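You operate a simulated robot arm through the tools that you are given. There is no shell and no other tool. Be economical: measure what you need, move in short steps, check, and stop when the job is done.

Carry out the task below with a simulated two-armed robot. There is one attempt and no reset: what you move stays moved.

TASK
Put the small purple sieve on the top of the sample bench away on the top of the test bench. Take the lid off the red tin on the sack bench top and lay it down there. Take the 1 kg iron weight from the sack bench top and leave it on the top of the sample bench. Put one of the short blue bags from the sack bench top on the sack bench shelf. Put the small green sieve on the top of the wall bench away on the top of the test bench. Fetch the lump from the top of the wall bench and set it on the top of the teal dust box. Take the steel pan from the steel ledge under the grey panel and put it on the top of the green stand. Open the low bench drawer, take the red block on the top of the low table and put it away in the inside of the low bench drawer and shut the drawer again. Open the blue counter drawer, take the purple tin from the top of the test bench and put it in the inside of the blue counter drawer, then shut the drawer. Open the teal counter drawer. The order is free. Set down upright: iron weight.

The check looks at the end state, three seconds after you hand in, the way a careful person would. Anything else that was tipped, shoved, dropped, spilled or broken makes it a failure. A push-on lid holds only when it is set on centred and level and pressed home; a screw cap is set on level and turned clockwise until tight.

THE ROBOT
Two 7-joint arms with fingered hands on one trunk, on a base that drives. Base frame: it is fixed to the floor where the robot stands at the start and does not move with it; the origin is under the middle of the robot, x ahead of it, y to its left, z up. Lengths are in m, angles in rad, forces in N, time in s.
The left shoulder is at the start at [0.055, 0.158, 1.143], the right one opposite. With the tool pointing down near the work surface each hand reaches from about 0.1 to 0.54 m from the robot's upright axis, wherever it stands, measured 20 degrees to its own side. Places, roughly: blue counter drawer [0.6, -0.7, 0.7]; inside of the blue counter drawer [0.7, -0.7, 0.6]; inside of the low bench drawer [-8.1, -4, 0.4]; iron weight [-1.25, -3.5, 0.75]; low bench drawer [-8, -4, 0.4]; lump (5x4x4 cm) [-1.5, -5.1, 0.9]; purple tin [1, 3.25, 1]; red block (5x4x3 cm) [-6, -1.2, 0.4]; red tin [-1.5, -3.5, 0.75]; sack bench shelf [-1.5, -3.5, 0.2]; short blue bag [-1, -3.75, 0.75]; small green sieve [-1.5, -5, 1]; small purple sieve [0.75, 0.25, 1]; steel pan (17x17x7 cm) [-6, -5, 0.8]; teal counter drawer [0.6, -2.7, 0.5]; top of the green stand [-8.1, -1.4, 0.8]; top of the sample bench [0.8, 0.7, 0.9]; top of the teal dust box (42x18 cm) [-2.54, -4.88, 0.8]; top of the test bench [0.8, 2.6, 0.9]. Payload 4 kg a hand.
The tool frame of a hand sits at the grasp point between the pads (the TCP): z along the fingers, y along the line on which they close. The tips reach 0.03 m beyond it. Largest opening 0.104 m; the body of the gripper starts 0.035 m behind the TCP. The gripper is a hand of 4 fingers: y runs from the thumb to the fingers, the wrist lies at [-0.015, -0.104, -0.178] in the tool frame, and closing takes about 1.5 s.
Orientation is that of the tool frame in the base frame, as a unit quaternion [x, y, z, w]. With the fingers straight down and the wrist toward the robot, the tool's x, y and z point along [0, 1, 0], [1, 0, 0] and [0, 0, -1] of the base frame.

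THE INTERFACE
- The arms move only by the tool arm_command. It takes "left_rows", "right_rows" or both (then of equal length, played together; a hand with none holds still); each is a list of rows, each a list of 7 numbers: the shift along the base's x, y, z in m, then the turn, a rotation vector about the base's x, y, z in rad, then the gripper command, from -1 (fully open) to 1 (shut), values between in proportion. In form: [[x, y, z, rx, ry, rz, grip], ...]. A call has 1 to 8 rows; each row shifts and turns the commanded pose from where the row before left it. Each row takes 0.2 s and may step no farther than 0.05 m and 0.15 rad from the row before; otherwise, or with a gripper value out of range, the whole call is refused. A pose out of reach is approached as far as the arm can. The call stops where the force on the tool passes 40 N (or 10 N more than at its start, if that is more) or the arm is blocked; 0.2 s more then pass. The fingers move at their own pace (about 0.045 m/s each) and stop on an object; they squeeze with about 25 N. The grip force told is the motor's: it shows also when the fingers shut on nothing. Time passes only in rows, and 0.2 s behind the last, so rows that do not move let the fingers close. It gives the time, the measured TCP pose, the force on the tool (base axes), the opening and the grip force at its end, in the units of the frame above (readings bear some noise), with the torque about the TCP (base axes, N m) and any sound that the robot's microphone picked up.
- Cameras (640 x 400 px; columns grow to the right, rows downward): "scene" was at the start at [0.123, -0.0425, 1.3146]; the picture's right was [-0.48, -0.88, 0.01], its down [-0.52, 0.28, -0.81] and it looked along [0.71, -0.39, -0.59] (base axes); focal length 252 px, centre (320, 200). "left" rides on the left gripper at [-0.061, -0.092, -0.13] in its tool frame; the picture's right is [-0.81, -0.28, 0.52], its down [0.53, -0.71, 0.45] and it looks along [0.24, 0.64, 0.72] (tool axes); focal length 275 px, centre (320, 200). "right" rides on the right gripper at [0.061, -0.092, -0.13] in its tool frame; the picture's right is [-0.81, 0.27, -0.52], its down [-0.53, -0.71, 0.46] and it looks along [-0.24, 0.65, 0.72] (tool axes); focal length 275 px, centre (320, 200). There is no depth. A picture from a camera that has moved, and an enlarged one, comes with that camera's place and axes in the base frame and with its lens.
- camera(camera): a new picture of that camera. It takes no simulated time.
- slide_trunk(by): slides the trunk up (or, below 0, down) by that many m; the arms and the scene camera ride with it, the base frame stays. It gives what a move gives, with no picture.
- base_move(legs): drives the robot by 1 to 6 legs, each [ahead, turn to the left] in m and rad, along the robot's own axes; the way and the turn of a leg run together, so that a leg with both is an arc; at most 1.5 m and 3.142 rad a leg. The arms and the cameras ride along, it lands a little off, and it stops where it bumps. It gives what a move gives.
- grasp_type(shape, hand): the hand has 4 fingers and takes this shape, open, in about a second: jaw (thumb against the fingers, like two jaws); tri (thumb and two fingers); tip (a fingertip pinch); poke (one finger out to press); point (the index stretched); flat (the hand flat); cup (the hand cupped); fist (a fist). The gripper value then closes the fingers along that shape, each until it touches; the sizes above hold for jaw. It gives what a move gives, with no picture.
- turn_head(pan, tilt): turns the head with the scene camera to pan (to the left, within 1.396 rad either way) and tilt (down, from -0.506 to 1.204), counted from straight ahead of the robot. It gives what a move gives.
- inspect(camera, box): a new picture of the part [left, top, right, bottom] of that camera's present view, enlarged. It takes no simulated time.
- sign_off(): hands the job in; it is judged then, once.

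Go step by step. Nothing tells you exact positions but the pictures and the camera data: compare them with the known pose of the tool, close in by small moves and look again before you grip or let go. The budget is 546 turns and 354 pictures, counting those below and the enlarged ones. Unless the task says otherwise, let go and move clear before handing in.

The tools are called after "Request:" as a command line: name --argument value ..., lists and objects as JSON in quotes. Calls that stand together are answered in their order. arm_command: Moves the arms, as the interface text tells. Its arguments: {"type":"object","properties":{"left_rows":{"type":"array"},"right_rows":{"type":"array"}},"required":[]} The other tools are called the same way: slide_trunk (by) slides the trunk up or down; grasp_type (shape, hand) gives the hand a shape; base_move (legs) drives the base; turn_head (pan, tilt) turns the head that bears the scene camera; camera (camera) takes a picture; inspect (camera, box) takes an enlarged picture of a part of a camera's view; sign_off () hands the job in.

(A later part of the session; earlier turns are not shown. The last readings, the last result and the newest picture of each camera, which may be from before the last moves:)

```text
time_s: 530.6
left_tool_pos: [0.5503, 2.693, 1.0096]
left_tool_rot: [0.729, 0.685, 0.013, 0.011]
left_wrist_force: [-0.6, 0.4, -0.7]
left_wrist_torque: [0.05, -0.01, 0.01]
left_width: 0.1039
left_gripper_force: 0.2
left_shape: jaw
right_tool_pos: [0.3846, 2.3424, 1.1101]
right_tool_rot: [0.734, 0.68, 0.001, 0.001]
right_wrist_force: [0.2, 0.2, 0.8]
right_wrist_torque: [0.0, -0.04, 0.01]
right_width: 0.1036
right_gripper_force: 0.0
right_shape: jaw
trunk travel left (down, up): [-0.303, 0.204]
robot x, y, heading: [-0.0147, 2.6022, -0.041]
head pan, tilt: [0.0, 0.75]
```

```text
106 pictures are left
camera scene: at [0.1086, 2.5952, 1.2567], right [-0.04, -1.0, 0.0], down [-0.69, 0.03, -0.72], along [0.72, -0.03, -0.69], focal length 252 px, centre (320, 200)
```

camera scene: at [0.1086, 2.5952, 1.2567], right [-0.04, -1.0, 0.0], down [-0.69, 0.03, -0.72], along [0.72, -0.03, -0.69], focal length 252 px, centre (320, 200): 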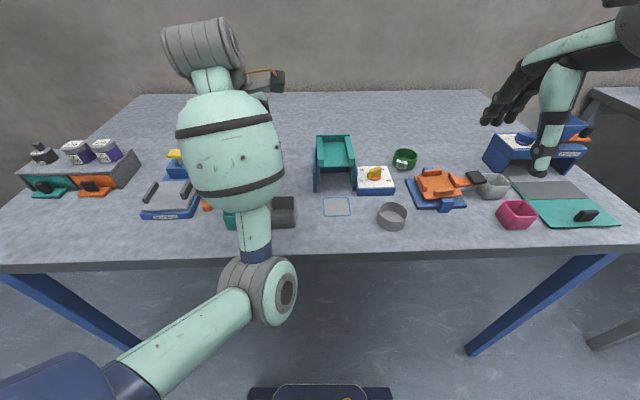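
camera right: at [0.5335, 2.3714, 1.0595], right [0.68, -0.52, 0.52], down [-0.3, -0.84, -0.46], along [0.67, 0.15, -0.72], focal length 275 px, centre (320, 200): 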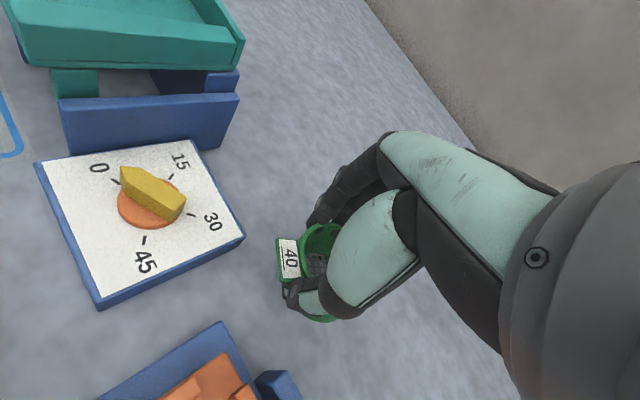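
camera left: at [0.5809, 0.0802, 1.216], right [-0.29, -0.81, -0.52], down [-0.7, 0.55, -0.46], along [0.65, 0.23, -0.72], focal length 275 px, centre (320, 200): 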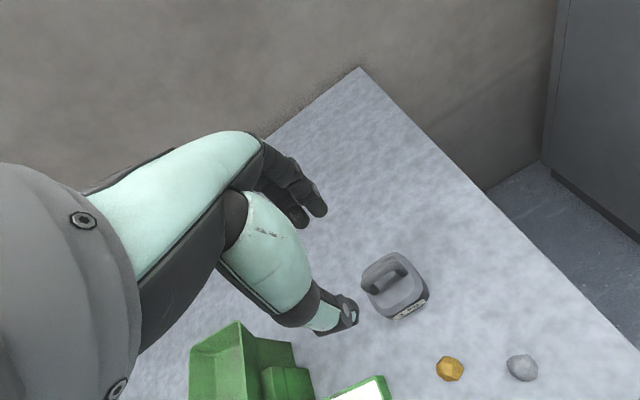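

The green sieve stands on the test bench. I retract and drive toward the other half of the hall, then look west.

Request:
arm_command --left_rows '[[0, 0, 0.045, 0, 0, 0, -1], [0, 0, 0.045, 0, 0, 0, -1]]'

Request:
base_move --legs '[[-0.42, 0], [0, -1.53], [1.5, 0], [1.5, 0], [1.2, 0], [0, -1.4]]'

Request:
turn_head --pan 0.0 --tilt 0.25

Request:
camera --camera "scene"

```text
time_s: 531.2
left_tool_pos: [0.597, 2.6916, 1.0723]
left_tool_rot: [0.73, 0.683, 0.006, 0.006]
left_wrist_force: [-0.1, -0.4, -0.3]
left_wrist_torque: [-0.01, 0.01, 0.03]
left_width: 0.1038
left_gripper_force: 0.1
left_shape: jaw
left hand out of reach, approached as far as the arm can: row 1, 2
right_tool_pos: [0.386, 2.3433, 1.1092]
right_tool_rot: [0.734, 0.679, 0.0, 0.002]
right_wrist_force: [-0.1, 0.2, 0.2]
right_wrist_torque: [0.03, -0.01, 0.01]
right_width: 0.1036
right_gripper_force: 0.1
right_shape: jaw
trunk travel left (down, up): [-0.303, 0.204]
robot x, y, heading: [-0.0147, 2.6005, -0.046]
head pan, tilt: [0.0, 0.75]
```

```text
time_s: 560.8
left_tool_pos: [-1.0253, -1.7899, 1.0714]
left_tool_rot: [0.753, -0.658, -0.006, 0.008]
left_wrist_force: [-0.7, 0.0, -0.6]
left_wrist_torque: [0.0, 0.02, -0.02]
left_width: 0.1039
left_gripper_force: 0.1
left_shape: jaw
right_tool_pos: [-0.8843, -1.4058, 1.1093]
right_tool_rot: [0.749, -0.663, -0.001, 0.0]
right_wrist_force: [0.3, 0.8, -0.6]
right_wrist_torque: [0.03, 0.05, -0.01]
right_width: 0.1038
right_gripper_force: 0.1
right_shape: jaw
trunk travel left (down, up): [-0.303, 0.204]
robot x, y, heading: [-0.4362, -1.5929, -2.985]
head pan, tilt: [0.0, 0.75]
```

```text
time_s: 561.7
left_tool_pos: [-1.0167, -1.7902, 1.0827]
left_tool_rot: [0.753, -0.658, -0.017, 0.021]
left_wrist_force: [-1.4, -0.7, -0.1]
left_wrist_torque: [-0.02, -0.02, 0.0]
left_width: 0.1037
left_gripper_force: 0.0
left_shape: jaw
right_tool_pos: [-0.8722, -1.406, 1.1156]
right_tool_rot: [0.749, -0.662, -0.006, 0.005]
right_wrist_force: [0.2, 0.3, 0.0]
right_wrist_torque: [0.04, 0.0, 0.01]
right_width: 0.1039
right_gripper_force: 0.2
right_shape: jaw
trunk travel left (down, up): [-0.303, 0.204]
robot x, y, heading: [-0.4378, -1.5927, -2.983]
head pan, tilt: [0.0, 0.25]
```

```text
105 pictures are left
camera scene: at [-0.578, -1.6153, 1.3013], right [-0.16, 0.99, 0.0], down [0.26, 0.04, -0.97], along [-0.95, -0.15, -0.26], focal length 252 px, centre (320, 200)
```

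scene: 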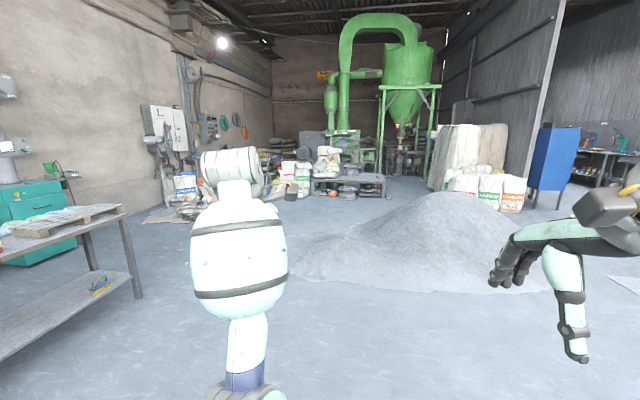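

A heap of powder occupies the middle; I pass south of it along y≈-2.85.

Request:
base_move --legs '[[0, 0.5], [1.5, 0], [0.35, 0], [0, -0.567], [1.3, 0]]'

Request:
camera --camera "scene"

```text
time_s: 580.1
left_tool_pos: [-3.769, -3.0574, 1.0753]
left_tool_rot: [0.738, -0.674, -0.015, 0.017]
left_wrist_force: [0.4, 0.4, 0.8]
left_wrist_torque: [-0.02, 0.01, -0.02]
left_width: 0.1042
left_gripper_force: 0.0
left_shape: jaw
right_tool_pos: [-3.606, -2.6797, 1.1139]
right_tool_rot: [0.735, -0.678, -0.006, 0.005]
right_wrist_force: [-0.6, -0.4, 0.6]
right_wrist_torque: [0.0, 0.02, -0.02]
right_width: 0.1041
right_gripper_force: 0.0
right_shape: jaw
trunk travel left (down, up): [-0.303, 0.204]
robot x, y, heading: [-3.177, -2.8864, -3.019]
head pan, tilt: [0.0, 0.25]
```

```text
104 pictures are left
camera scene: at [-3.3211, -2.9006, 1.3014], right [-0.12, 0.99, 0.0], down [0.26, 0.03, -0.97], along [-0.96, -0.11, -0.26], focal length 252 px, centre (320, 200)
```

scene: 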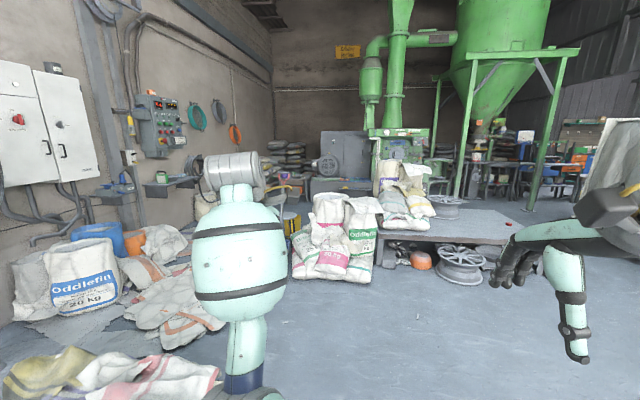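

Request:
arm_command --left_rows '[[0.02, -0.04, 0, 0, 0, 0, -1], [0.02, -0.04, 0, 0, 0, 0, -1], [0.02, -0.04, 0, 0, 0, 0, -1], [0.02, -0.04, 0, 0, 0, 0, -1], [0.02, -0.04, 0, 0, 0, 0, -1], [0.02, -0.04, 0, 0, 0, 0, -1]]'

Request:
turn_head --pan 0.3 --tilt 0.3

Request:
camera --camera "scene"

```text
time_s: 581.5
left_tool_pos: [-3.6749, -3.3073, 1.0672]
left_tool_rot: [0.739, -0.673, -0.019, 0.023]
left_wrist_force: [-0.5, -0.3, -0.2]
left_wrist_torque: [0.0, 0.01, 0.01]
left_width: 0.1039
left_gripper_force: 0.1
left_shape: jaw
left hand out of reach, approached as far as the arm can: row 1, 2, 3
right_tool_pos: [-3.5924, -2.678, 1.1195]
right_tool_rot: [0.736, -0.677, -0.011, 0.009]
right_wrist_force: [0.4, -0.2, 0.2]
right_wrist_torque: [0.04, 0.0, 0.0]
right_width: 0.1042
right_gripper_force: 0.2
right_shape: jaw
trunk travel left (down, up): [-0.303, 0.204]
robot x, y, heading: [-3.178, -2.8835, -3.017]
head pan, tilt: [0.0, 0.25]
```

```text
time_s: 582.3
left_tool_pos: [-3.676, -3.3043, 1.0681]
left_tool_rot: [0.738, -0.674, -0.018, 0.023]
left_wrist_force: [0.0, -0.3, -0.6]
left_wrist_torque: [-0.02, 0.03, 0.0]
left_width: 0.1039
left_gripper_force: 0.1
left_shape: jaw
right_tool_pos: [-3.5936, -2.6781, 1.1185]
right_tool_rot: [0.735, -0.678, -0.01, 0.009]
right_wrist_force: [-0.4, 0.4, 0.4]
right_wrist_torque: [0.02, -0.02, -0.01]
right_width: 0.1041
right_gripper_force: 0.1
right_shape: jaw
trunk travel left (down, up): [-0.303, 0.204]
robot x, y, heading: [-3.1753, -2.8843, -3.02]
head pan, tilt: [0.3, 0.3]
```

```text
103 pictures are left
camera scene: at [-3.3134, -2.9273, 1.2968], right [-0.41, 0.91, 0.0], down [0.28, 0.12, -0.95], along [-0.87, -0.39, -0.31], focal length 252 px, centre (320, 200)
```

scene: 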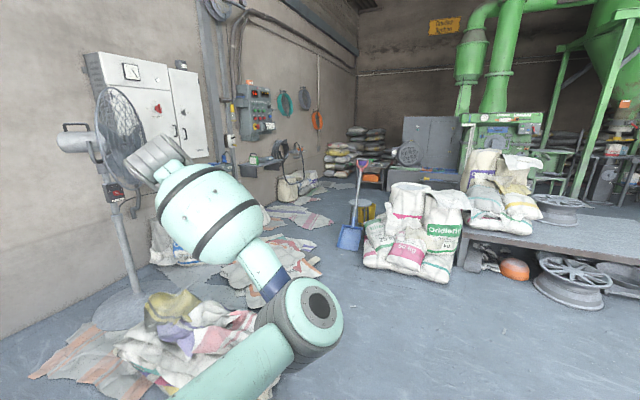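

Request:
inspect --camera "scene" --box '[200, 60, 392, 180]'

Request:
inspect --camera "scene" --box '[220, 150, 412, 270]'

```text
3.33 times, centred on (296, 120) of scene
camera zoom: at [-3.3134, -2.9273, 1.2968], right [-0.41, 0.91, 0.0], down [0.28, 0.12, -0.95], along [-0.87, -0.39, -0.31], focal length 840 px, centre (400, 467)
```

zoom: 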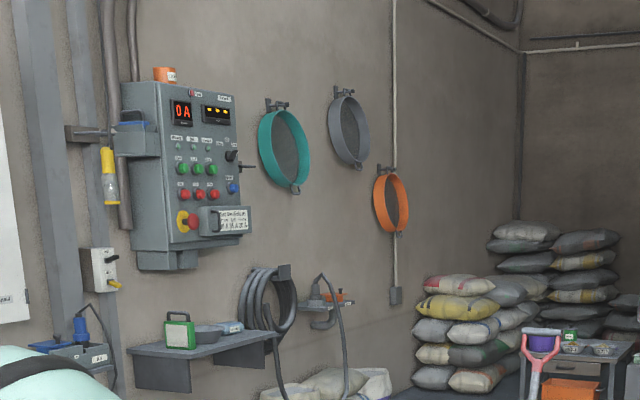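

```text
3.33 times, centred on (316, 210) of scene
camera zoom: at [-3.3134, -2.9273, 1.2968], right [-0.41, 0.91, 0.0], down [0.28, 0.12, -0.95], along [-0.87, -0.39, -0.31], focal length 840 px, centre (333, 167)
```

zoom: 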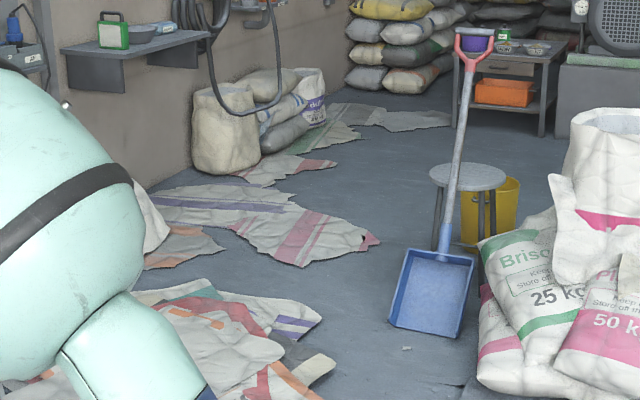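

Request:
base_move --legs '[[1.3, 0.05]]'

Request:
turn_head --pan 0.15 --tilt 0.45

Request:
camera --camera "scene"

```text
time_s: 588.8
left_tool_pos: [-4.9184, -3.5388, 1.0668]
left_tool_rot: [0.763, -0.646, -0.017, 0.023]
left_wrist_force: [0.4, -0.3, -0.1]
left_wrist_torque: [-0.01, 0.01, 0.04]
left_width: 0.104
left_gripper_force: 0.1
left_shape: jaw
right_tool_pos: [-4.8808, -2.9068, 1.119]
right_tool_rot: [0.759, -0.65, -0.009, 0.01]
right_wrist_force: [-1.0, -0.4, 0.6]
right_wrist_torque: [0.03, 0.01, -0.01]
right_width: 0.104
right_gripper_force: 0.0
right_shape: jaw
trunk travel left (down, up): [-0.303, 0.204]
robot x, y, heading: [-4.4537, -3.0808, -2.945]
head pan, tilt: [0.3, 0.3]
```

```text
time_s: 589.5
left_tool_pos: [-4.9055, -3.5397, 1.0745]
left_tool_rot: [0.766, -0.641, -0.019, 0.037]
left_wrist_force: [0.2, -0.1, 0.1]
left_wrist_torque: [0.01, 0.01, 0.02]
left_width: 0.1041
left_gripper_force: 0.0
left_shape: jaw
right_tool_pos: [-4.8678, -2.9047, 1.1231]
right_tool_rot: [0.759, -0.651, -0.013, 0.014]
right_wrist_force: [0.3, 0.1, -0.7]
right_wrist_torque: [-0.03, 0.03, 0.01]
right_width: 0.104
right_gripper_force: 0.1
right_shape: jaw
trunk travel left (down, up): [-0.303, 0.204]
robot x, y, heading: [-4.4506, -3.0818, -2.949]
head pan, tilt: [0.15, 0.45]
```

```text
100 pictures are left
camera scene: at [-4.5873, -3.1219, 1.2829], right [-0.33, 0.94, 0.0], down [0.42, 0.15, -0.89], along [-0.84, -0.3, -0.45], focal length 252 px, centre (320, 200)
```

scene: 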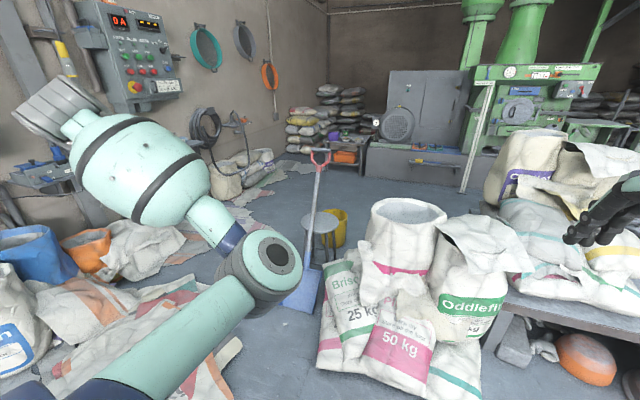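

Request:
base_move --legs '[[0, 0.8], [0.9, 0], [0, -0.49]]'

Request:
turn_head --pan 0.0 --tilt 0.5

Request:
camera --camera "scene"

```text
time_s: 597.7
left_tool_pos: [-5.2376, -4.4011, 1.0736]
left_tool_rot: [0.852, -0.523, -0.018, 0.031]
left_wrist_force: [-0.3, 0.3, 0.1]
left_wrist_torque: [0.0, 0.03, 0.0]
left_width: 0.1039
left_gripper_force: 0.1
left_shape: jaw
right_tool_pos: [-5.3906, -3.7876, 1.1234]
right_tool_rot: [0.849, -0.528, -0.01, 0.016]
right_wrist_force: [0.3, 1.1, 0.5]
right_wrist_torque: [0.0, -0.02, 0.01]
right_width: 0.1041
right_gripper_force: 0.2
right_shape: jaw
trunk travel left (down, up): [-0.303, 0.204]
robot x, y, heading: [-4.9421, -3.835, -2.651]
head pan, tilt: [0.15, 0.45]
```

```text
time_s: 598.4
left_tool_pos: [-5.225, -4.3954, 1.082]
left_tool_rot: [0.854, -0.518, -0.017, 0.044]
left_wrist_force: [0.4, -0.4, 1.3]
left_wrist_torque: [0.0, 0.0, 0.0]
left_width: 0.104
left_gripper_force: 0.2
left_shape: jaw
right_tool_pos: [-5.3785, -3.78, 1.1266]
right_tool_rot: [0.849, -0.527, -0.015, 0.022]
right_wrist_force: [0.1, 0.0, 0.3]
right_wrist_torque: [-0.03, 0.0, 0.0]
right_width: 0.1039
right_gripper_force: 0.1
right_shape: jaw
trunk travel left (down, up): [-0.303, 0.204]
robot x, y, heading: [-4.9437, -3.8344, -2.645]
head pan, tilt: [0.0, 0.499]
```

```text
99 pictures are left
camera scene: at [-5.0641, -3.8983, 1.2784], right [-0.48, 0.88, 0.0], down [0.43, 0.23, -0.87], along [-0.77, -0.41, -0.49], focal length 252 px, centre (320, 200)
```

scene: 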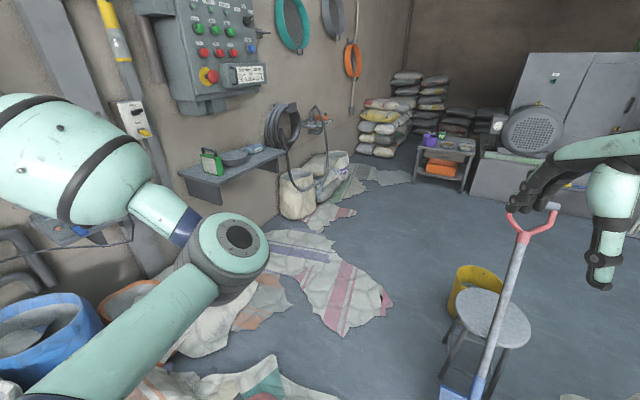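

The pan is at about [-6.17, -5.07, 0.75] on the ledge. I keep well clear of the shovel by going along y≈-4.35.

Request:
base_move --legs '[[0, 0.49], [0.52, 0], [0, -0.83], [0.88, 0]]'

Request:
camera --camera "scene"

```text
time_s: 609.2
left_tool_pos: [-6.5501, -4.8205, 1.079]
left_tool_rot: [0.748, -0.662, -0.027, 0.031]
left_wrist_force: [0.0, 0.5, 0.2]
left_wrist_torque: [-0.02, 0.04, -0.01]
left_width: 0.1041
left_gripper_force: 0.1
left_shape: jaw
right_tool_pos: [-6.4862, -4.1915, 1.127]
right_tool_rot: [0.746, -0.665, -0.018, 0.018]
right_wrist_force: [0.0, -0.3, 0.6]
right_wrist_torque: [0.02, -0.02, 0.03]
right_width: 0.104
right_gripper_force: 0.1
right_shape: jaw
trunk travel left (down, up): [-0.303, 0.204]
robot x, y, heading: [-6.0934, -4.3882, -2.996]
head pan, tilt: [0.0, 0.499]
```

```text
98 pictures are left
camera scene: at [-6.2305, -4.4097, 1.2783], right [-0.15, 0.99, 0.0], down [0.49, 0.07, -0.87], along [-0.86, -0.13, -0.49], focal length 252 px, centre (320, 200)
```

scene: 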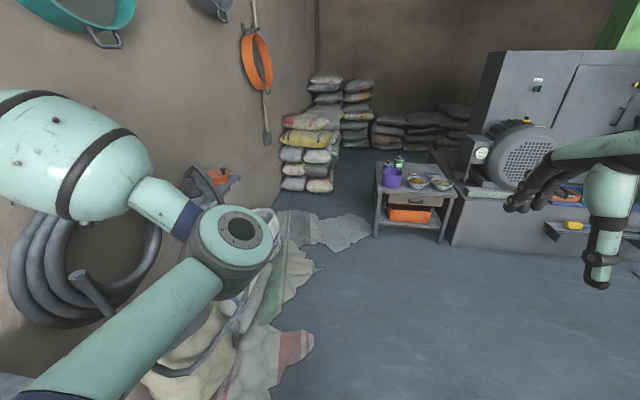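

Request:
arm_command --left_rows '[[0.01, 0.045, 0, 0, 0, 0, -1], [0.01, 0.045, 0, 0, 0, 0, -1], [0.01, 0.045, 0, 0, 0, 0, -1], [0, 0.045, 0, 0, 0, 0, -1], [0, 0.045, 0, 0, 0, 0, -1], [0, 0.045, 0, 0, 0, 0, -1], [0, 0.045, 0, 0, 0, 0, -1]]'

Request:
base_move --legs '[[0, 1.425]]'

Request:
turn_head --pan 0.0 --tilt 0.7

Request:
camera --camera "scene"

```text
time_s: 610.8
left_tool_pos: [-6.5374, -4.8215, 1.0863]
left_tool_rot: [0.752, -0.657, -0.029, 0.043]
left_wrist_force: [0.0, -0.5, -0.1]
left_wrist_torque: [-0.06, 0.0, 0.02]
left_width: 0.1035
left_gripper_force: 0.2
left_shape: jaw
left hand out of reach, approached as far as the arm can: row 1, 2, 3, 4, 5, 6, 7
right_tool_pos: [-6.474, -4.1898, 1.1313]
right_tool_rot: [0.747, -0.665, -0.023, 0.023]
right_wrist_force: [0.1, 0.4, 0.3]
right_wrist_torque: [-0.01, 0.02, -0.02]
right_width: 0.1036
right_gripper_force: 0.0
right_shape: jaw
trunk travel left (down, up): [-0.303, 0.204]
robot x, y, heading: [-6.0923, -4.3907, -2.99]
head pan, tilt: [0.0, 0.499]
```

```text
time_s: 612.4
left_tool_pos: [-6.387, -4.9216, 1.1012]
left_tool_rot: [0.836, -0.545, -0.022, 0.069]
left_wrist_force: [-0.8, 2.0, -0.9]
left_wrist_torque: [-0.14, -0.04, 0.1]
left_width: 0.1042
left_gripper_force: 0.1
left_shape: jaw
right_tool_pos: [-6.4871, -4.2884, 1.1382]
right_tool_rot: [0.829, -0.557, -0.027, 0.036]
right_wrist_force: [-0.6, 0.6, 0.9]
right_wrist_torque: [0.01, -0.04, 0.02]
right_width: 0.104
right_gripper_force: 0.0
right_shape: jaw
trunk travel left (down, up): [-0.303, 0.204]
robot x, y, heading: [-6.0902, -4.3863, -2.724]
head pan, tilt: [0.0, 0.499]
stopped in leg 1: the force on the tool passed its limit (the readings are from after the stop); the commanded pose is now the measured one
```

```text
time_s: 613.1
left_tool_pos: [-6.3871, -4.9207, 1.1014]
left_tool_rot: [0.835, -0.546, -0.022, 0.067]
left_wrist_force: [0.6, 1.3, 0.9]
left_wrist_torque: [-0.13, 0.01, 0.12]
left_width: 0.104
left_gripper_force: 0.0
left_shape: jaw
right_tool_pos: [-6.4873, -4.288, 1.1384]
right_tool_rot: [0.828, -0.559, -0.026, 0.035]
right_wrist_force: [1.0, 0.1, 0.5]
right_wrist_torque: [0.03, -0.03, 0.0]
right_width: 0.1039
right_gripper_force: 0.0
right_shape: jaw
trunk travel left (down, up): [-0.303, 0.204]
robot x, y, heading: [-6.0948, -4.391, -2.727]
head pan, tilt: [0.0, 0.7]
```

```text
97 pictures are left
camera scene: at [-6.2139, -4.4408, 1.2608], right [-0.4, 0.91, 0.0], down [0.6, 0.26, -0.76], along [-0.69, -0.31, -0.65], focal length 252 px, centre (320, 200)
```

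scene: 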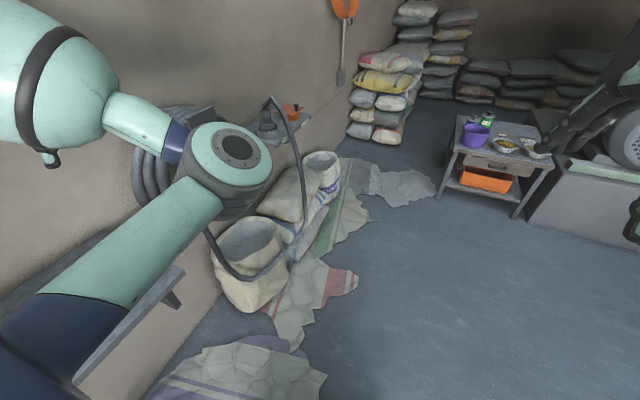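

The left hand touched something at the wall; I turn back and bring the left hand in front of the body first.

Request:
base_move --legs '[[0, -0.27]]'

Request:
arm_command --left_rows '[[-0.045, 0, 0, 0, 0, 0, -1], [-0.045, 0, 0, 0, 0, 0, -1], [-0.03, 0.03, 0, 0, 0, 0, -1], [-0.02, 0.04, 0, 0, 0, 0, -1], [0, 0.045, 0, 0, 0, 0, -1], [0, 0.045, 0, 0, 0, 0, -1], [0, 0.045, 0, 0, 0, 0, -1], [0, 0.045, 0, 0, 0, 0, -1]]'

Request:
camera --camera "scene"

```text
time_s: 614.5
left_tool_pos: [-6.5254, -4.8267, 1.1007]
left_tool_rot: [0.747, -0.661, -0.035, 0.053]
left_wrist_force: [0.2, -0.4, -0.4]
left_wrist_torque: [0.02, 0.0, 0.01]
left_width: 0.1039
left_gripper_force: 0.0
left_shape: jaw
right_tool_pos: [-6.4459, -4.1835, 1.1374]
right_tool_rot: [0.744, -0.666, -0.031, 0.033]
right_wrist_force: [-0.2, -0.6, 0.0]
right_wrist_torque: [0.0, 0.05, -0.02]
right_width: 0.104
right_gripper_force: 0.1
right_shape: jaw
trunk travel left (down, up): [-0.303, 0.204]
robot x, y, heading: [-6.0928, -4.3917, -3.0]
head pan, tilt: [0.0, 0.7]
```

```text
time_s: 616.3
left_tool_pos: [-6.6669, -4.576, 1.1007]
left_tool_rot: [0.747, -0.661, -0.04, 0.057]
left_wrist_force: [-1.2, 1.7, 0.0]
left_wrist_torque: [-0.01, 0.01, -0.03]
left_width: 0.1038
left_gripper_force: 0.1
left_shape: jaw
left hand out of reach, approached as far as the arm can: row 7, 8
right_tool_pos: [-6.4327, -4.1817, 1.1418]
right_tool_rot: [0.744, -0.667, -0.035, 0.036]
right_wrist_force: [-0.4, -0.6, -1.0]
right_wrist_torque: [-0.02, -0.02, 0.01]
right_width: 0.1041
right_gripper_force: 0.0
right_shape: jaw
trunk travel left (down, up): [-0.303, 0.204]
robot x, y, heading: [-6.0919, -4.389, -2.997]
head pan, tilt: [0.0, 0.7]
```

```text
96 pictures are left
camera scene: at [-6.2238, -4.4065, 1.2607], right [-0.14, 0.99, 0.0], down [0.65, 0.09, -0.76], along [-0.75, -0.11, -0.65], focal length 252 px, centre (320, 200)
```

scene: 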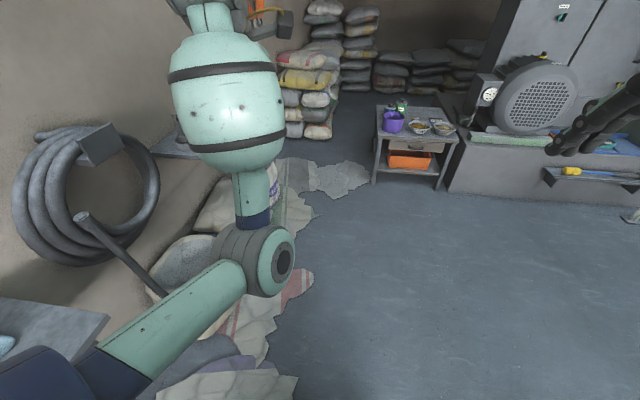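

I reposition to get more distance from the wall before facing the ledge.

Request:
base_move --legs '[[0.33, 0], [0, 0.35], [-0.45, 0], [0, 1.08]]'

Request:
camera --camera "scene"

```text
time_s: 624.6
left_tool_pos: [-5.9031, -4.8103, 1.1005]
left_tool_rot: [0.998, 0.002, 0.008, 0.069]
left_wrist_force: [-0.8, 0.3, -0.5]
left_wrist_torque: [0.01, -0.03, -0.01]
left_width: 0.104
left_gripper_force: 0.1
left_shape: jaw
right_tool_pos: [-6.2671, -4.5335, 1.1439]
right_tool_rot: [0.999, -0.005, -0.003, 0.046]
right_wrist_force: [-0.1, 0.1, -0.1]
right_wrist_torque: [0.02, 0.02, 0.0]
right_width: 0.1039
right_gripper_force: 0.1
right_shape: jaw
trunk travel left (down, up): [-0.303, 0.204]
robot x, y, heading: [-6.025, -4.2204, -1.548]
head pan, tilt: [0.0, 0.7]
```

```text
95 pictures are left
camera scene: at [-6.0248, -4.3494, 1.2607], right [-1.0, -0.02, 0.0], down [-0.01, 0.65, -0.76], along [0.02, -0.76, -0.65], focal length 252 px, centre (320, 200)
```

scene: 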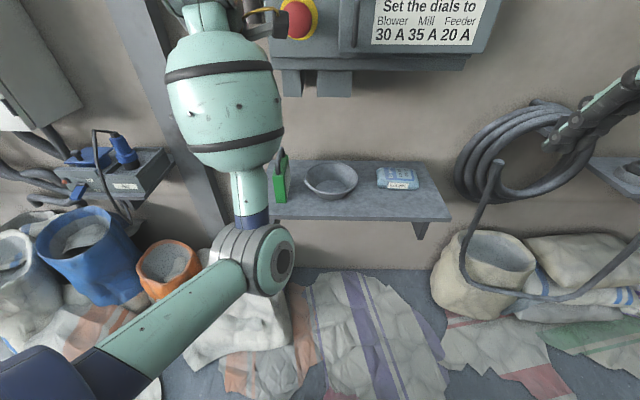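

The steel pan's centre is about [-6.05, -4.99], rim z≈0.80. I lower the left hand away from the panel and approach the pan's front rim.

Request:
arm_command --left_rows '[[-0.02, 0.02, -0.03, 0.05, 0, 0, -0.2], [-0.025, 0.02, -0.035, 0.05, 0, 0, -0.2], [-0.03, 0, -0.035, 0.04, 0, 0, -0.2], [-0.03, -0.01, -0.035, 0, 0, 0, -0.2], [-0.03, -0.03, -0.02, 0, 0, 0, -0.2], [-0.01, -0.04, -0.01, 0, 0, 0, -0.2]]'

Request:
camera --camera "left"

Request:
camera --camera "scene"

```text
time_s: 626.0
left_tool_pos: [-6.0481, -4.8688, 0.9235]
left_tool_rot: [1.0, 0.001, 0.008, 0.005]
left_wrist_force: [-0.4, 0.6, 0.1]
left_wrist_torque: [0.02, 0.0, -0.01]
left_width: 0.0626
left_gripper_force: 0.0
left_shape: jaw
left hand out of reach, approached as far as the arm can: row 1, 2
right_tool_pos: [-6.267, -4.5213, 1.1486]
right_tool_rot: [0.999, -0.005, -0.001, 0.051]
right_wrist_force: [0.0, -0.5, 0.2]
right_wrist_torque: [-0.03, -0.01, 0.02]
right_width: 0.1041
right_gripper_force: 0.1
right_shape: jaw
trunk travel left (down, up): [-0.303, 0.204]
robot x, y, heading: [-6.0276, -4.2168, -1.55]
head pan, tilt: [0.0, 0.7]
```

```text
94 pictures are left
camera left: at [-6.1113, -4.7759, 1.052], right [-0.8, 0.27, -0.53], down [0.54, 0.71, -0.45], along [0.26, -0.65, -0.71], focal length 275 px, centre (320, 200)
```

left: 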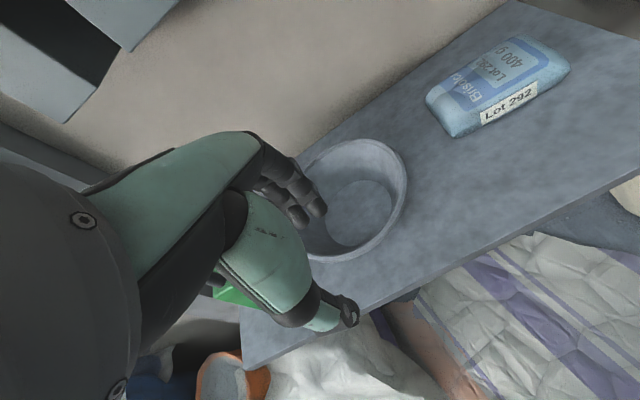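

```text
93 pictures are left
camera scene: at [-6.025, -4.3504, 1.2606], right [-1.0, -0.02, 0.0], down [-0.01, 0.65, -0.76], along [0.02, -0.76, -0.66], focal length 252 px, centre (320, 200)
```

scene: 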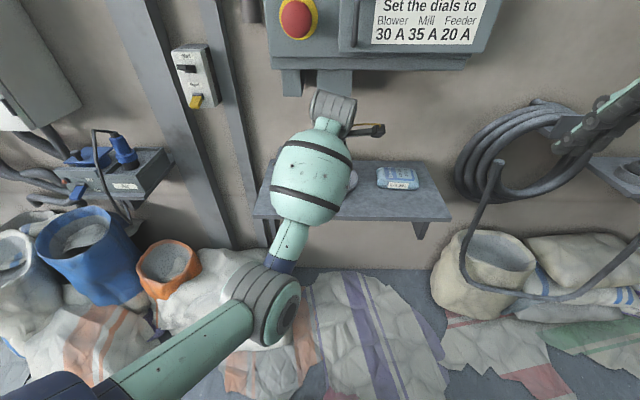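

Request:
arm_command --left_rows '[[0.003, -0.036, 0, 0, 0, 0, -0.2], [0, 0, -0.035, 0, 0, 0, -0.2], [0, 0, -0.035, 0, 0, 0, -0.2]]'

Request:
camera --camera "left"

```text
time_s: 626.8
left_tool_pos: [-6.0462, -4.9056, 0.8542]
left_tool_rot: [1.0, 0.001, 0.008, 0.007]
left_wrist_force: [0.1, -0.1, 0.7]
left_wrist_torque: [0.02, 0.04, 0.0]
left_width: 0.0626
left_gripper_force: 0.1
left_shape: jaw
right_tool_pos: [-6.2676, -4.5212, 1.1498]
right_tool_rot: [0.999, -0.004, -0.002, 0.052]
right_wrist_force: [-0.2, 0.5, 0.4]
right_wrist_torque: [-0.05, -0.02, 0.01]
right_width: 0.1037
right_gripper_force: 0.1
right_shape: jaw
trunk travel left (down, up): [-0.303, 0.204]
robot x, y, heading: [-6.0274, -4.2135, -1.549]
head pan, tilt: [0.0, 0.7]
```

```text
92 pictures are left
camera left: at [-6.1081, -4.812, 0.9814], right [-0.8, 0.27, -0.53], down [0.54, 0.71, -0.46], along [0.26, -0.65, -0.71], focal length 275 px, centre (320, 200)
```

left: 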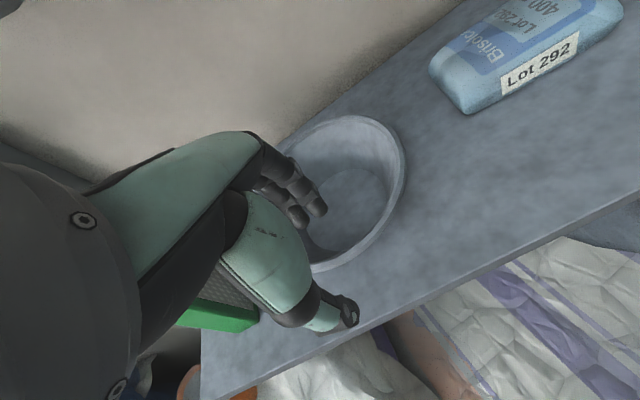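

Request:
arm_command --left_rows '[[0, 0, -0.02, 0, 0, 0, -0.2], [0, 0, -0.018, 0, 0, 0, -0.2], [0, 0, 0, 0, 0, 0, 0.3], [0, 0, 0, 0, 0, 0, 1], [0, 0, 0, 0, 0, 0, 1], [0, 0, 0, 0, 0, 0, 1]]'

Request:
camera --camera "left"

```text
time_s: 628.2
left_tool_pos: [-6.0454, -4.9044, 0.8152]
left_tool_rot: [1.0, 0.002, 0.008, 0.007]
left_wrist_force: [-1.0, -2.0, 1.7]
left_wrist_torque: [-0.28, -0.05, -0.1]
left_width: 0.0045
left_gripper_force: 25.0
left_shape: jaw
right_tool_pos: [-6.2687, -4.5211, 1.149]
right_tool_rot: [0.999, -0.005, -0.002, 0.052]
right_wrist_force: [0.5, 0.6, -0.3]
right_wrist_torque: [0.01, 0.0, -0.03]
right_width: 0.1039
right_gripper_force: 0.1
right_shape: jaw
trunk travel left (down, up): [-0.303, 0.204]
robot x, y, heading: [-6.0263, -4.2158, -1.546]
head pan, tilt: [0.0, 0.7]
```

```text
91 pictures are left
camera left: at [-6.1094, -4.8116, 0.9436], right [-0.8, 0.27, -0.53], down [0.54, 0.71, -0.46], along [0.26, -0.65, -0.71], focal length 275 px, centre (320, 200)
```

left: 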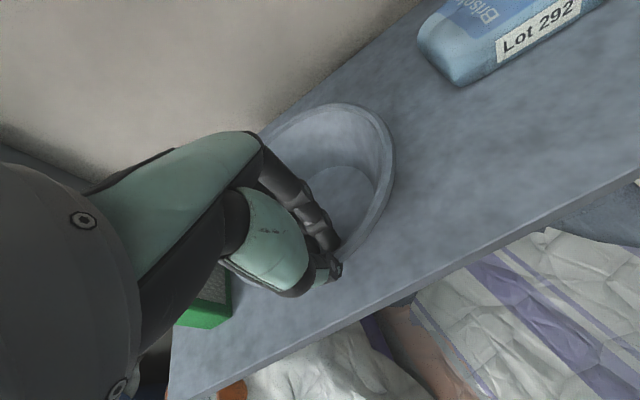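

Request:
arm_command --left_rows '[[0, 0, 0.01, 0, 0, 0, 1], [0, 0.01, 0.02, 0, 0, 0, 1], [0, 0.02, 0.02, 0, 0, 0, 1]]'

Request:
camera --camera "left"

```text
time_s: 629.0
left_tool_pos: [-6.0463, -4.8748, 0.8656]
left_tool_rot: [1.0, 0.001, 0.008, 0.005]
left_wrist_force: [-0.5, -0.4, 0.3]
left_wrist_torque: [-0.01, 0.02, -0.01]
left_width: 0.0049
left_gripper_force: 25.1
left_shape: jaw
right_tool_pos: [-6.2683, -4.5209, 1.1489]
right_tool_rot: [0.999, -0.004, -0.002, 0.053]
right_wrist_force: [0.4, 0.1, -0.3]
right_wrist_torque: [0.0, 0.0, 0.02]
right_width: 0.1039
right_gripper_force: 0.1
right_shape: jaw
trunk travel left (down, up): [-0.303, 0.204]
robot x, y, heading: [-6.0202, -4.2149, -1.553]
head pan, tilt: [0.0, 0.7]
```

```text
90 pictures are left
camera left: at [-6.1094, -4.7816, 0.9937], right [-0.8, 0.27, -0.53], down [0.54, 0.71, -0.45], along [0.26, -0.65, -0.71], focal length 275 px, centre (320, 200)
```

left: 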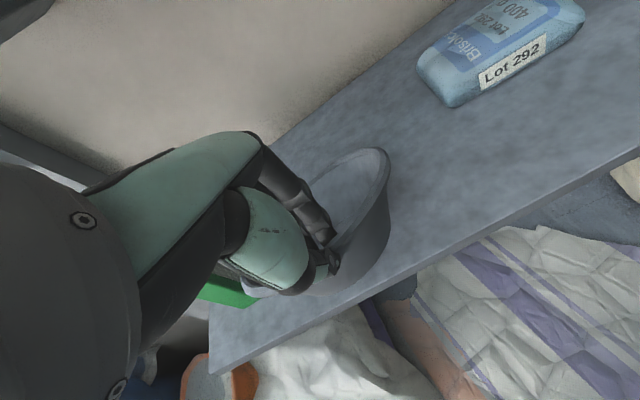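

The pan hangs from the grip. I back away from the wall, raise it, and look for the way to the green stand.

Request:
base_move --legs '[[-0.25, 0]]'

Request:
arm_command --left_rows '[[0, 0, 0.045, 0, 0, 0, 1], [0, 0, 0.045, 0, 0, 0, 1], [0, 0, 0.045, 0, 0, 0, 1], [0, 0, 0.045, 0, 0, 0, 1]]'

Request:
base_move --legs '[[0, -1.4]]'

Request:
turn_head --pan -0.55 --tilt 0.35

Request:
camera --camera "scene"

```text
time_s: 630.6
left_tool_pos: [-6.0669, -4.6744, 0.8863]
left_tool_rot: [1.0, -0.008, 0.007, 0.022]
left_wrist_force: [-0.7, 0.9, -1.5]
left_wrist_torque: [0.1, 0.01, 0.04]
left_width: 0.0054
left_gripper_force: 25.5
left_shape: jaw
right_tool_pos: [-6.2798, -4.3116, 1.1631]
right_tool_rot: [0.998, -0.009, -0.006, 0.059]
right_wrist_force: [0.1, 0.2, -0.5]
right_wrist_torque: [-0.01, 0.01, -0.04]
right_width: 0.104
right_gripper_force: 0.0
right_shape: jaw
trunk travel left (down, up): [-0.303, 0.204]
robot x, y, heading: [-6.033, -4.0367, -1.574]
head pan, tilt: [0.0, 0.7]
stopped in leg 1: the robot was blocked; the commanded pose is now the measured one
```

```text
time_s: 631.6
left_tool_pos: [-6.0641, -4.6755, 1.0661]
left_tool_rot: [1.0, -0.009, 0.007, 0.02]
left_wrist_force: [0.1, 0.1, -1.8]
left_wrist_torque: [0.01, 0.0, 0.04]
left_width: 0.0051
left_gripper_force: 25.1
left_shape: jaw
right_tool_pos: [-6.2792, -4.3166, 1.1626]
right_tool_rot: [0.998, -0.01, -0.006, 0.054]
right_wrist_force: [-0.3, -0.3, -0.4]
right_wrist_torque: [-0.01, 0.04, 0.03]
right_width: 0.1039
right_gripper_force: 0.1
right_shape: jaw
trunk travel left (down, up): [-0.303, 0.204]
robot x, y, heading: [-6.0379, -4.0421, -1.572]
head pan, tilt: [0.0, 0.7]
```

```text
time_s: 632.5
left_tool_pos: [-6.0832, -4.6495, 1.0805]
left_tool_rot: [0.999, -0.024, 0.005, 0.032]
left_wrist_force: [-0.2, 0.6, -0.8]
left_wrist_torque: [0.12, 0.0, 0.02]
left_width: 0.0048
left_gripper_force: 24.8
left_shape: jaw
right_tool_pos: [-6.2869, -4.2844, 1.1738]
right_tool_rot: [0.998, -0.023, -0.006, 0.064]
right_wrist_force: [-0.6, 0.5, -0.8]
right_wrist_torque: [-0.02, -0.02, 0.02]
right_width: 0.1042
right_gripper_force: 0.0
right_shape: jaw
trunk travel left (down, up): [-0.303, 0.204]
robot x, y, heading: [-6.0381, -4.0413, -1.594]
head pan, tilt: [0.0, 0.7]
stopped in leg 1: the robot was blocked; the commanded pose is now the measured one
```

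```text
time_s: 633.5
left_tool_pos: [-6.0839, -4.6517, 1.0802]
left_tool_rot: [0.999, -0.022, 0.005, 0.032]
left_wrist_force: [0.6, 0.0, -1.4]
left_wrist_torque: [0.05, 0.02, 0.0]
left_width: 0.0048
left_gripper_force: 25.2
left_shape: jaw
right_tool_pos: [-6.2856, -4.2852, 1.1731]
right_tool_rot: [0.998, -0.023, -0.006, 0.062]
right_wrist_force: [-0.3, 0.4, -0.2]
right_wrist_torque: [0.04, 0.01, 0.0]
right_width: 0.104
right_gripper_force: 0.0
right_shape: jaw
trunk travel left (down, up): [-0.303, 0.204]
robot x, y, heading: [-6.0347, -4.0443, -1.599]
head pan, tilt: [-0.55, 0.351]
```

```text
89 pictures are left
camera scene: at [-6.0879, -4.1676, 1.2921], right [-0.84, 0.55, 0.01], down [0.19, 0.3, -0.93], along [-0.51, -0.78, -0.36], focal length 252 px, centre (320, 200)
```

scene: 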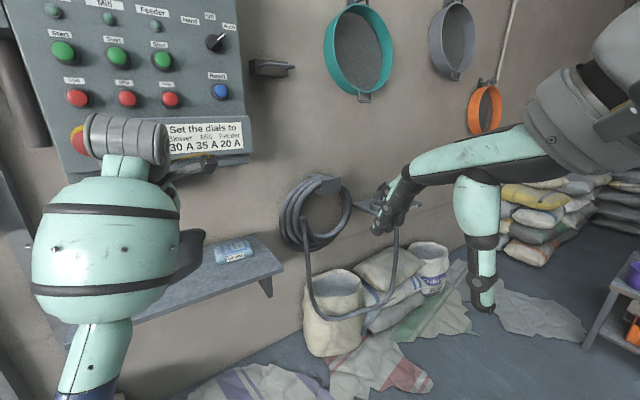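

I bumped something behind (probably the stool). I move forward a little and turn there, then look at it.

Request:
base_move --legs '[[0.12, 0], [0, -1.38]]'

Request:
turn_head --pan -0.9 --tilt 0.4

Request:
camera --camera "scene"

```text
time_s: 638.2
left_tool_pos: [-6.648, -4.2161, 1.0812]
left_tool_rot: [0.75, -0.661, -0.016, 0.028]
left_wrist_force: [-0.3, 1.0, -1.7]
left_wrist_torque: [0.03, -0.05, 0.0]
left_width: 0.0052
left_gripper_force: 25.2
left_shape: jaw
right_tool_pos: [-6.3258, -3.9514, 1.1777]
right_tool_rot: [0.75, -0.659, -0.041, 0.039]
right_wrist_force: [0.0, 0.4, 0.1]
right_wrist_torque: [0.01, 0.0, -0.02]
right_width: 0.1042
right_gripper_force: 0.0
right_shape: jaw
trunk travel left (down, up): [-0.303, 0.204]
robot x, y, heading: [-6.0372, -4.1678, -2.998]
head pan, tilt: [-0.55, 0.351]
```

```text
time_s: 639.0
left_tool_pos: [-6.6346, -4.2131, 1.0881]
left_tool_rot: [0.75, -0.661, -0.021, 0.033]
left_wrist_force: [-1.3, -0.3, -0.9]
left_wrist_torque: [0.04, -0.04, 0.01]
left_width: 0.0046
left_gripper_force: 24.9
left_shape: jaw
right_tool_pos: [-6.3096, -3.9494, 1.1815]
right_tool_rot: [0.75, -0.659, -0.046, 0.043]
right_wrist_force: [0.4, -0.4, 0.4]
right_wrist_torque: [-0.01, -0.01, 0.0]
right_width: 0.104
right_gripper_force: 0.1
right_shape: jaw
trunk travel left (down, up): [-0.303, 0.204]
robot x, y, heading: [-6.0357, -4.1672, -2.996]
head pan, tilt: [-0.901, 0.4]
```

```text
88 pictures are left
camera scene: at [-6.1525, -4.1127, 1.288], right [0.69, 0.73, 0.01], down [0.29, -0.27, -0.92], along [-0.67, 0.63, -0.4], focal length 252 px, centre (320, 200)
```

scene: 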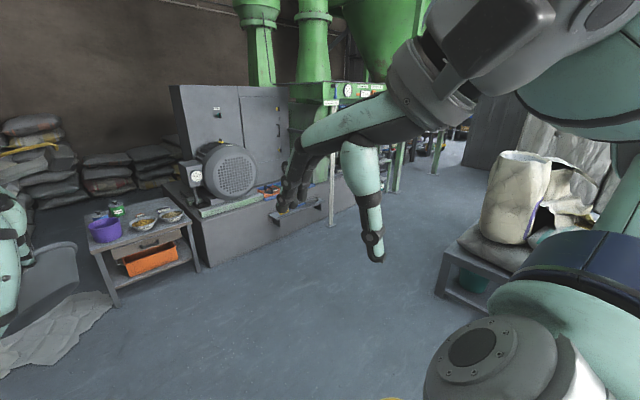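

Request:
base_move --legs '[[1.05, 0]]'

Request:
base_move --legs '[[0, -0.9], [0, -0.81]]'

Request:
turn_head --pan 0.0 --tilt 0.4

Request:
camera --camera "scene"

```text
time_s: 644.5
left_tool_pos: [-7.6839, -4.383, 1.0882]
left_tool_rot: [0.755, -0.655, -0.02, 0.032]
left_wrist_force: [-0.4, -0.7, -0.8]
left_wrist_torque: [0.06, -0.08, -0.01]
left_width: 0.0047
left_gripper_force: 25.2
left_shape: jaw
right_tool_pos: [-7.3637, -4.115, 1.1807]
right_tool_rot: [0.755, -0.653, -0.046, 0.044]
right_wrist_force: [0.3, -0.2, 0.3]
right_wrist_torque: [0.05, -0.01, 0.02]
right_width: 0.104
right_gripper_force: 0.1
right_shape: jaw
trunk travel left (down, up): [-0.303, 0.204]
robot x, y, heading: [-7.0885, -4.3314, -2.98]
head pan, tilt: [-0.901, 0.4]
```

```text
time_s: 649.3
left_tool_pos: [-7.0667, -3.7398, 1.095]
left_tool_rot: [-0.011, 0.999, 0.047, -0.005]
left_wrist_force: [-0.1, 0.1, -1.8]
left_wrist_torque: [-0.06, -0.06, 0.0]
left_width: 0.0042
left_gripper_force: 24.9
left_shape: jaw
right_tool_pos: [-6.8391, -4.0926, 1.1864]
right_tool_rot: [-0.013, 0.998, 0.066, 0.004]
right_wrist_force: [0.5, 0.1, 0.0]
right_wrist_torque: [-0.01, -0.03, -0.01]
right_width: 0.1039
right_gripper_force: 0.0
right_shape: jaw
trunk travel left (down, up): [-0.303, 0.204]
robot x, y, heading: [-7.0957, -4.3302, 1.613]
head pan, tilt: [-0.901, 0.4]
```

```text
time_s: 650.5
left_tool_pos: [-7.0641, -3.7484, 1.1038]
left_tool_rot: [-0.008, 0.998, 0.063, -0.002]
left_wrist_force: [-0.4, 0.6, -1.2]
left_wrist_torque: [-0.06, -0.03, 0.04]
left_width: 0.0046
left_gripper_force: 24.9
left_shape: jaw
right_tool_pos: [-6.8387, -4.1068, 1.1895]
right_tool_rot: [-0.014, 0.997, 0.072, 0.005]
right_wrist_force: [0.0, 0.1, -0.2]
right_wrist_torque: [0.01, -0.01, -0.01]
right_width: 0.104
right_gripper_force: 0.1
right_shape: jaw
trunk travel left (down, up): [-0.303, 0.204]
robot x, y, heading: [-7.0982, -4.3291, 1.615]
head pan, tilt: [0.0, 0.4]
```

```text
87 pictures are left
camera scene: at [-7.1034, -4.1903, 1.2875], right [1.0, 0.04, 0.0], down [0.02, -0.4, -0.92], along [-0.04, 0.92, -0.4], focal length 252 px, centre (320, 200)
```

scene: 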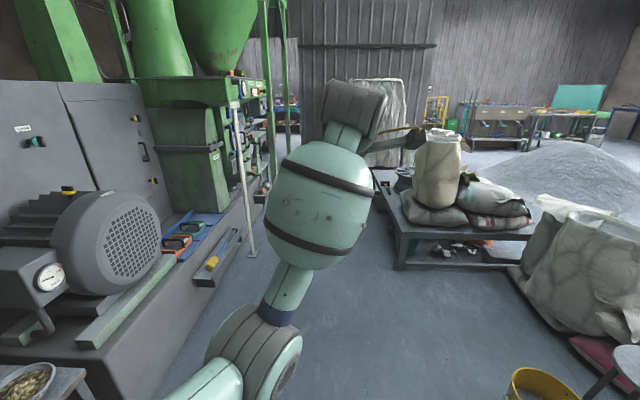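

Request:
base_move --legs '[[0, -0.045], [1.3, 0], [1.0, 0]]'

Request:
turn_head --pan 0.9 --tilt 0.4

Request:
camera --camera "scene"

```text
time_s: 662.1
left_tool_pos: [-7.0429, -1.4548, 1.1046]
left_tool_rot: [0.012, 0.998, 0.063, -0.001]
left_wrist_force: [-0.6, 0.0, -1.0]
left_wrist_torque: [-0.07, 0.01, 0.0]
left_width: 0.0042
left_gripper_force: 24.8
left_shape: jaw
right_tool_pos: [-6.8322, -1.8202, 1.189]
right_tool_rot: [0.007, 0.997, 0.072, 0.007]
right_wrist_force: [-0.1, 0.6, 0.4]
right_wrist_torque: [-0.03, 0.01, -0.03]
right_width: 0.104
right_gripper_force: 0.1
right_shape: jaw
trunk travel left (down, up): [-0.303, 0.204]
robot x, y, heading: [-7.0996, -2.0355, 1.575]
head pan, tilt: [0.0, 0.4]
```

```text
time_s: 663.4
left_tool_pos: [-7.0401, -1.4634, 1.115]
left_tool_rot: [0.016, 0.996, 0.085, 0.004]
left_wrist_force: [-0.3, 0.3, -1.0]
left_wrist_torque: [-0.07, -0.02, 0.02]
left_width: 0.0044
left_gripper_force: 24.6
left_shape: jaw
right_tool_pos: [-6.8305, -1.8334, 1.1917]
right_tool_rot: [0.007, 0.997, 0.078, 0.007]
right_wrist_force: [0.1, 0.4, -0.3]
right_wrist_torque: [-0.02, -0.02, 0.01]
right_width: 0.104
right_gripper_force: 0.1
right_shape: jaw
trunk travel left (down, up): [-0.303, 0.204]
robot x, y, heading: [-7.0924, -2.0369, 1.572]
head pan, tilt: [0.901, 0.4]
```

```text
86 pictures are left
camera scene: at [-7.1722, -1.9295, 1.2879], right [0.62, 0.78, -0.01], down [0.31, -0.25, -0.92], along [-0.72, 0.57, -0.4], focal length 252 px, centre (320, 200)
```

scene: 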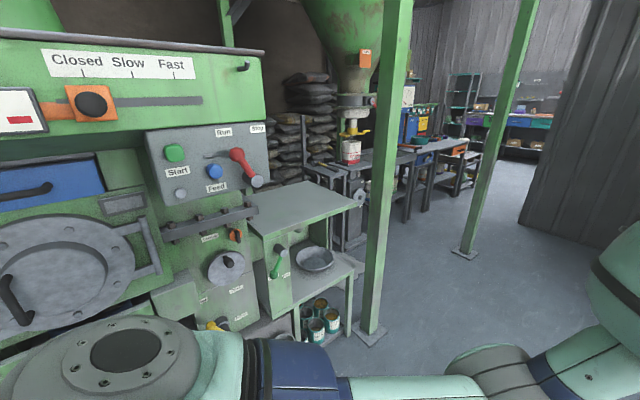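

The green stand's top is at about x -7.95…-8.3, y -1.59…-1.10, z≈0.8, with a green post at its right front. I drive in front of it.

Request:
base_move --legs '[[0.6, 0], [0, 1.5], [0.12, 0]]'

Request:
turn_head --pan 0.0 --tilt 0.55

Request:
camera --camera "scene"

Request:
camera --camera "left"

```text
time_s: 671.3
left_tool_pos: [-7.7637, -1.3183, 1.1202]
left_tool_rot: [-0.662, 0.743, 0.071, -0.06]
left_wrist_force: [0.1, 0.7, -0.9]
left_wrist_torque: [0.0, -0.08, 0.0]
left_width: 0.0043
left_gripper_force: 25.3
left_shape: jaw
right_tool_pos: [-7.3707, -1.1402, 1.1996]
right_tool_rot: [-0.672, 0.736, 0.068, -0.055]
right_wrist_force: [-0.3, -1.3, 0.3]
right_wrist_torque: [0.03, -0.02, -0.02]
right_width: 0.1041
right_gripper_force: 0.1
right_shape: jaw
trunk travel left (down, up): [-0.303, 0.204]
robot x, y, heading: [-7.2139, -1.417, 3.061]
head pan, tilt: [0.901, 0.4]
```

```text
time_s: 672.5
left_tool_pos: [-7.7936, -1.3165, 1.1024]
left_tool_rot: [-0.664, 0.744, 0.06, -0.05]
left_wrist_force: [-0.4, -0.2, -0.8]
left_wrist_torque: [0.02, -0.1, -0.02]
left_width: 0.0042
left_gripper_force: 24.7
left_shape: jaw
right_tool_pos: [-7.4021, -1.1371, 1.1931]
right_tool_rot: [-0.673, 0.736, 0.057, -0.044]
right_wrist_force: [0.6, 1.1, -0.9]
right_wrist_torque: [-0.01, 0.02, 0.02]
right_width: 0.104
right_gripper_force: 0.2
right_shape: jaw
trunk travel left (down, up): [-0.303, 0.204]
robot x, y, heading: [-7.2227, -1.4181, 3.065]
head pan, tilt: [0.0, 0.55]
```

```text
85 pictures are left
camera scene: at [-7.3606, -1.4071, 1.2731], right [0.08, 1.0, 0.0], down [0.54, -0.04, -0.84], along [-0.84, 0.07, -0.54], focal length 252 px, centre (320, 200)
```

scene: 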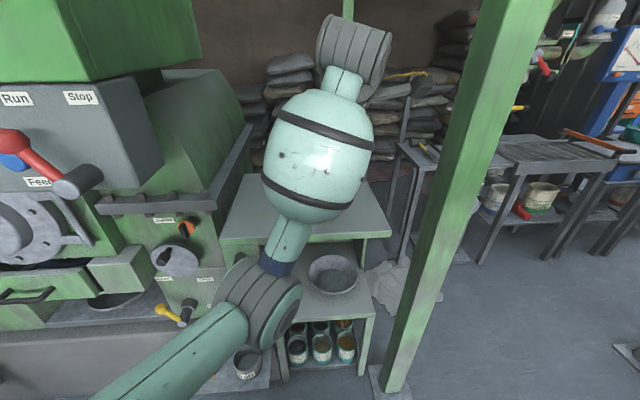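

```text
84 pictures are left
camera left: at [-7.6763, -1.269, 1.2181], right [0.28, 0.79, -0.55], down [0.57, -0.6, -0.56], along [-0.77, -0.15, -0.62], focal length 275 px, centre (320, 200)
```

left: 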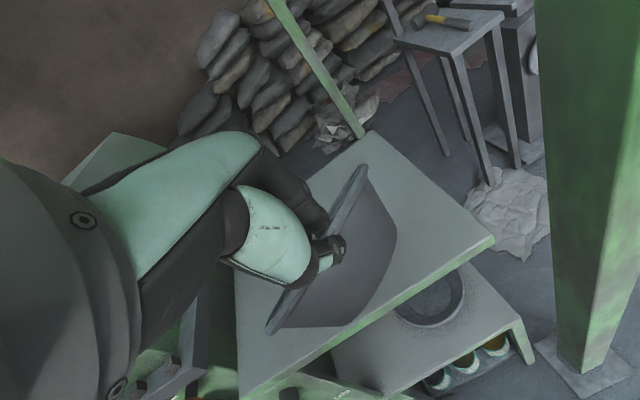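

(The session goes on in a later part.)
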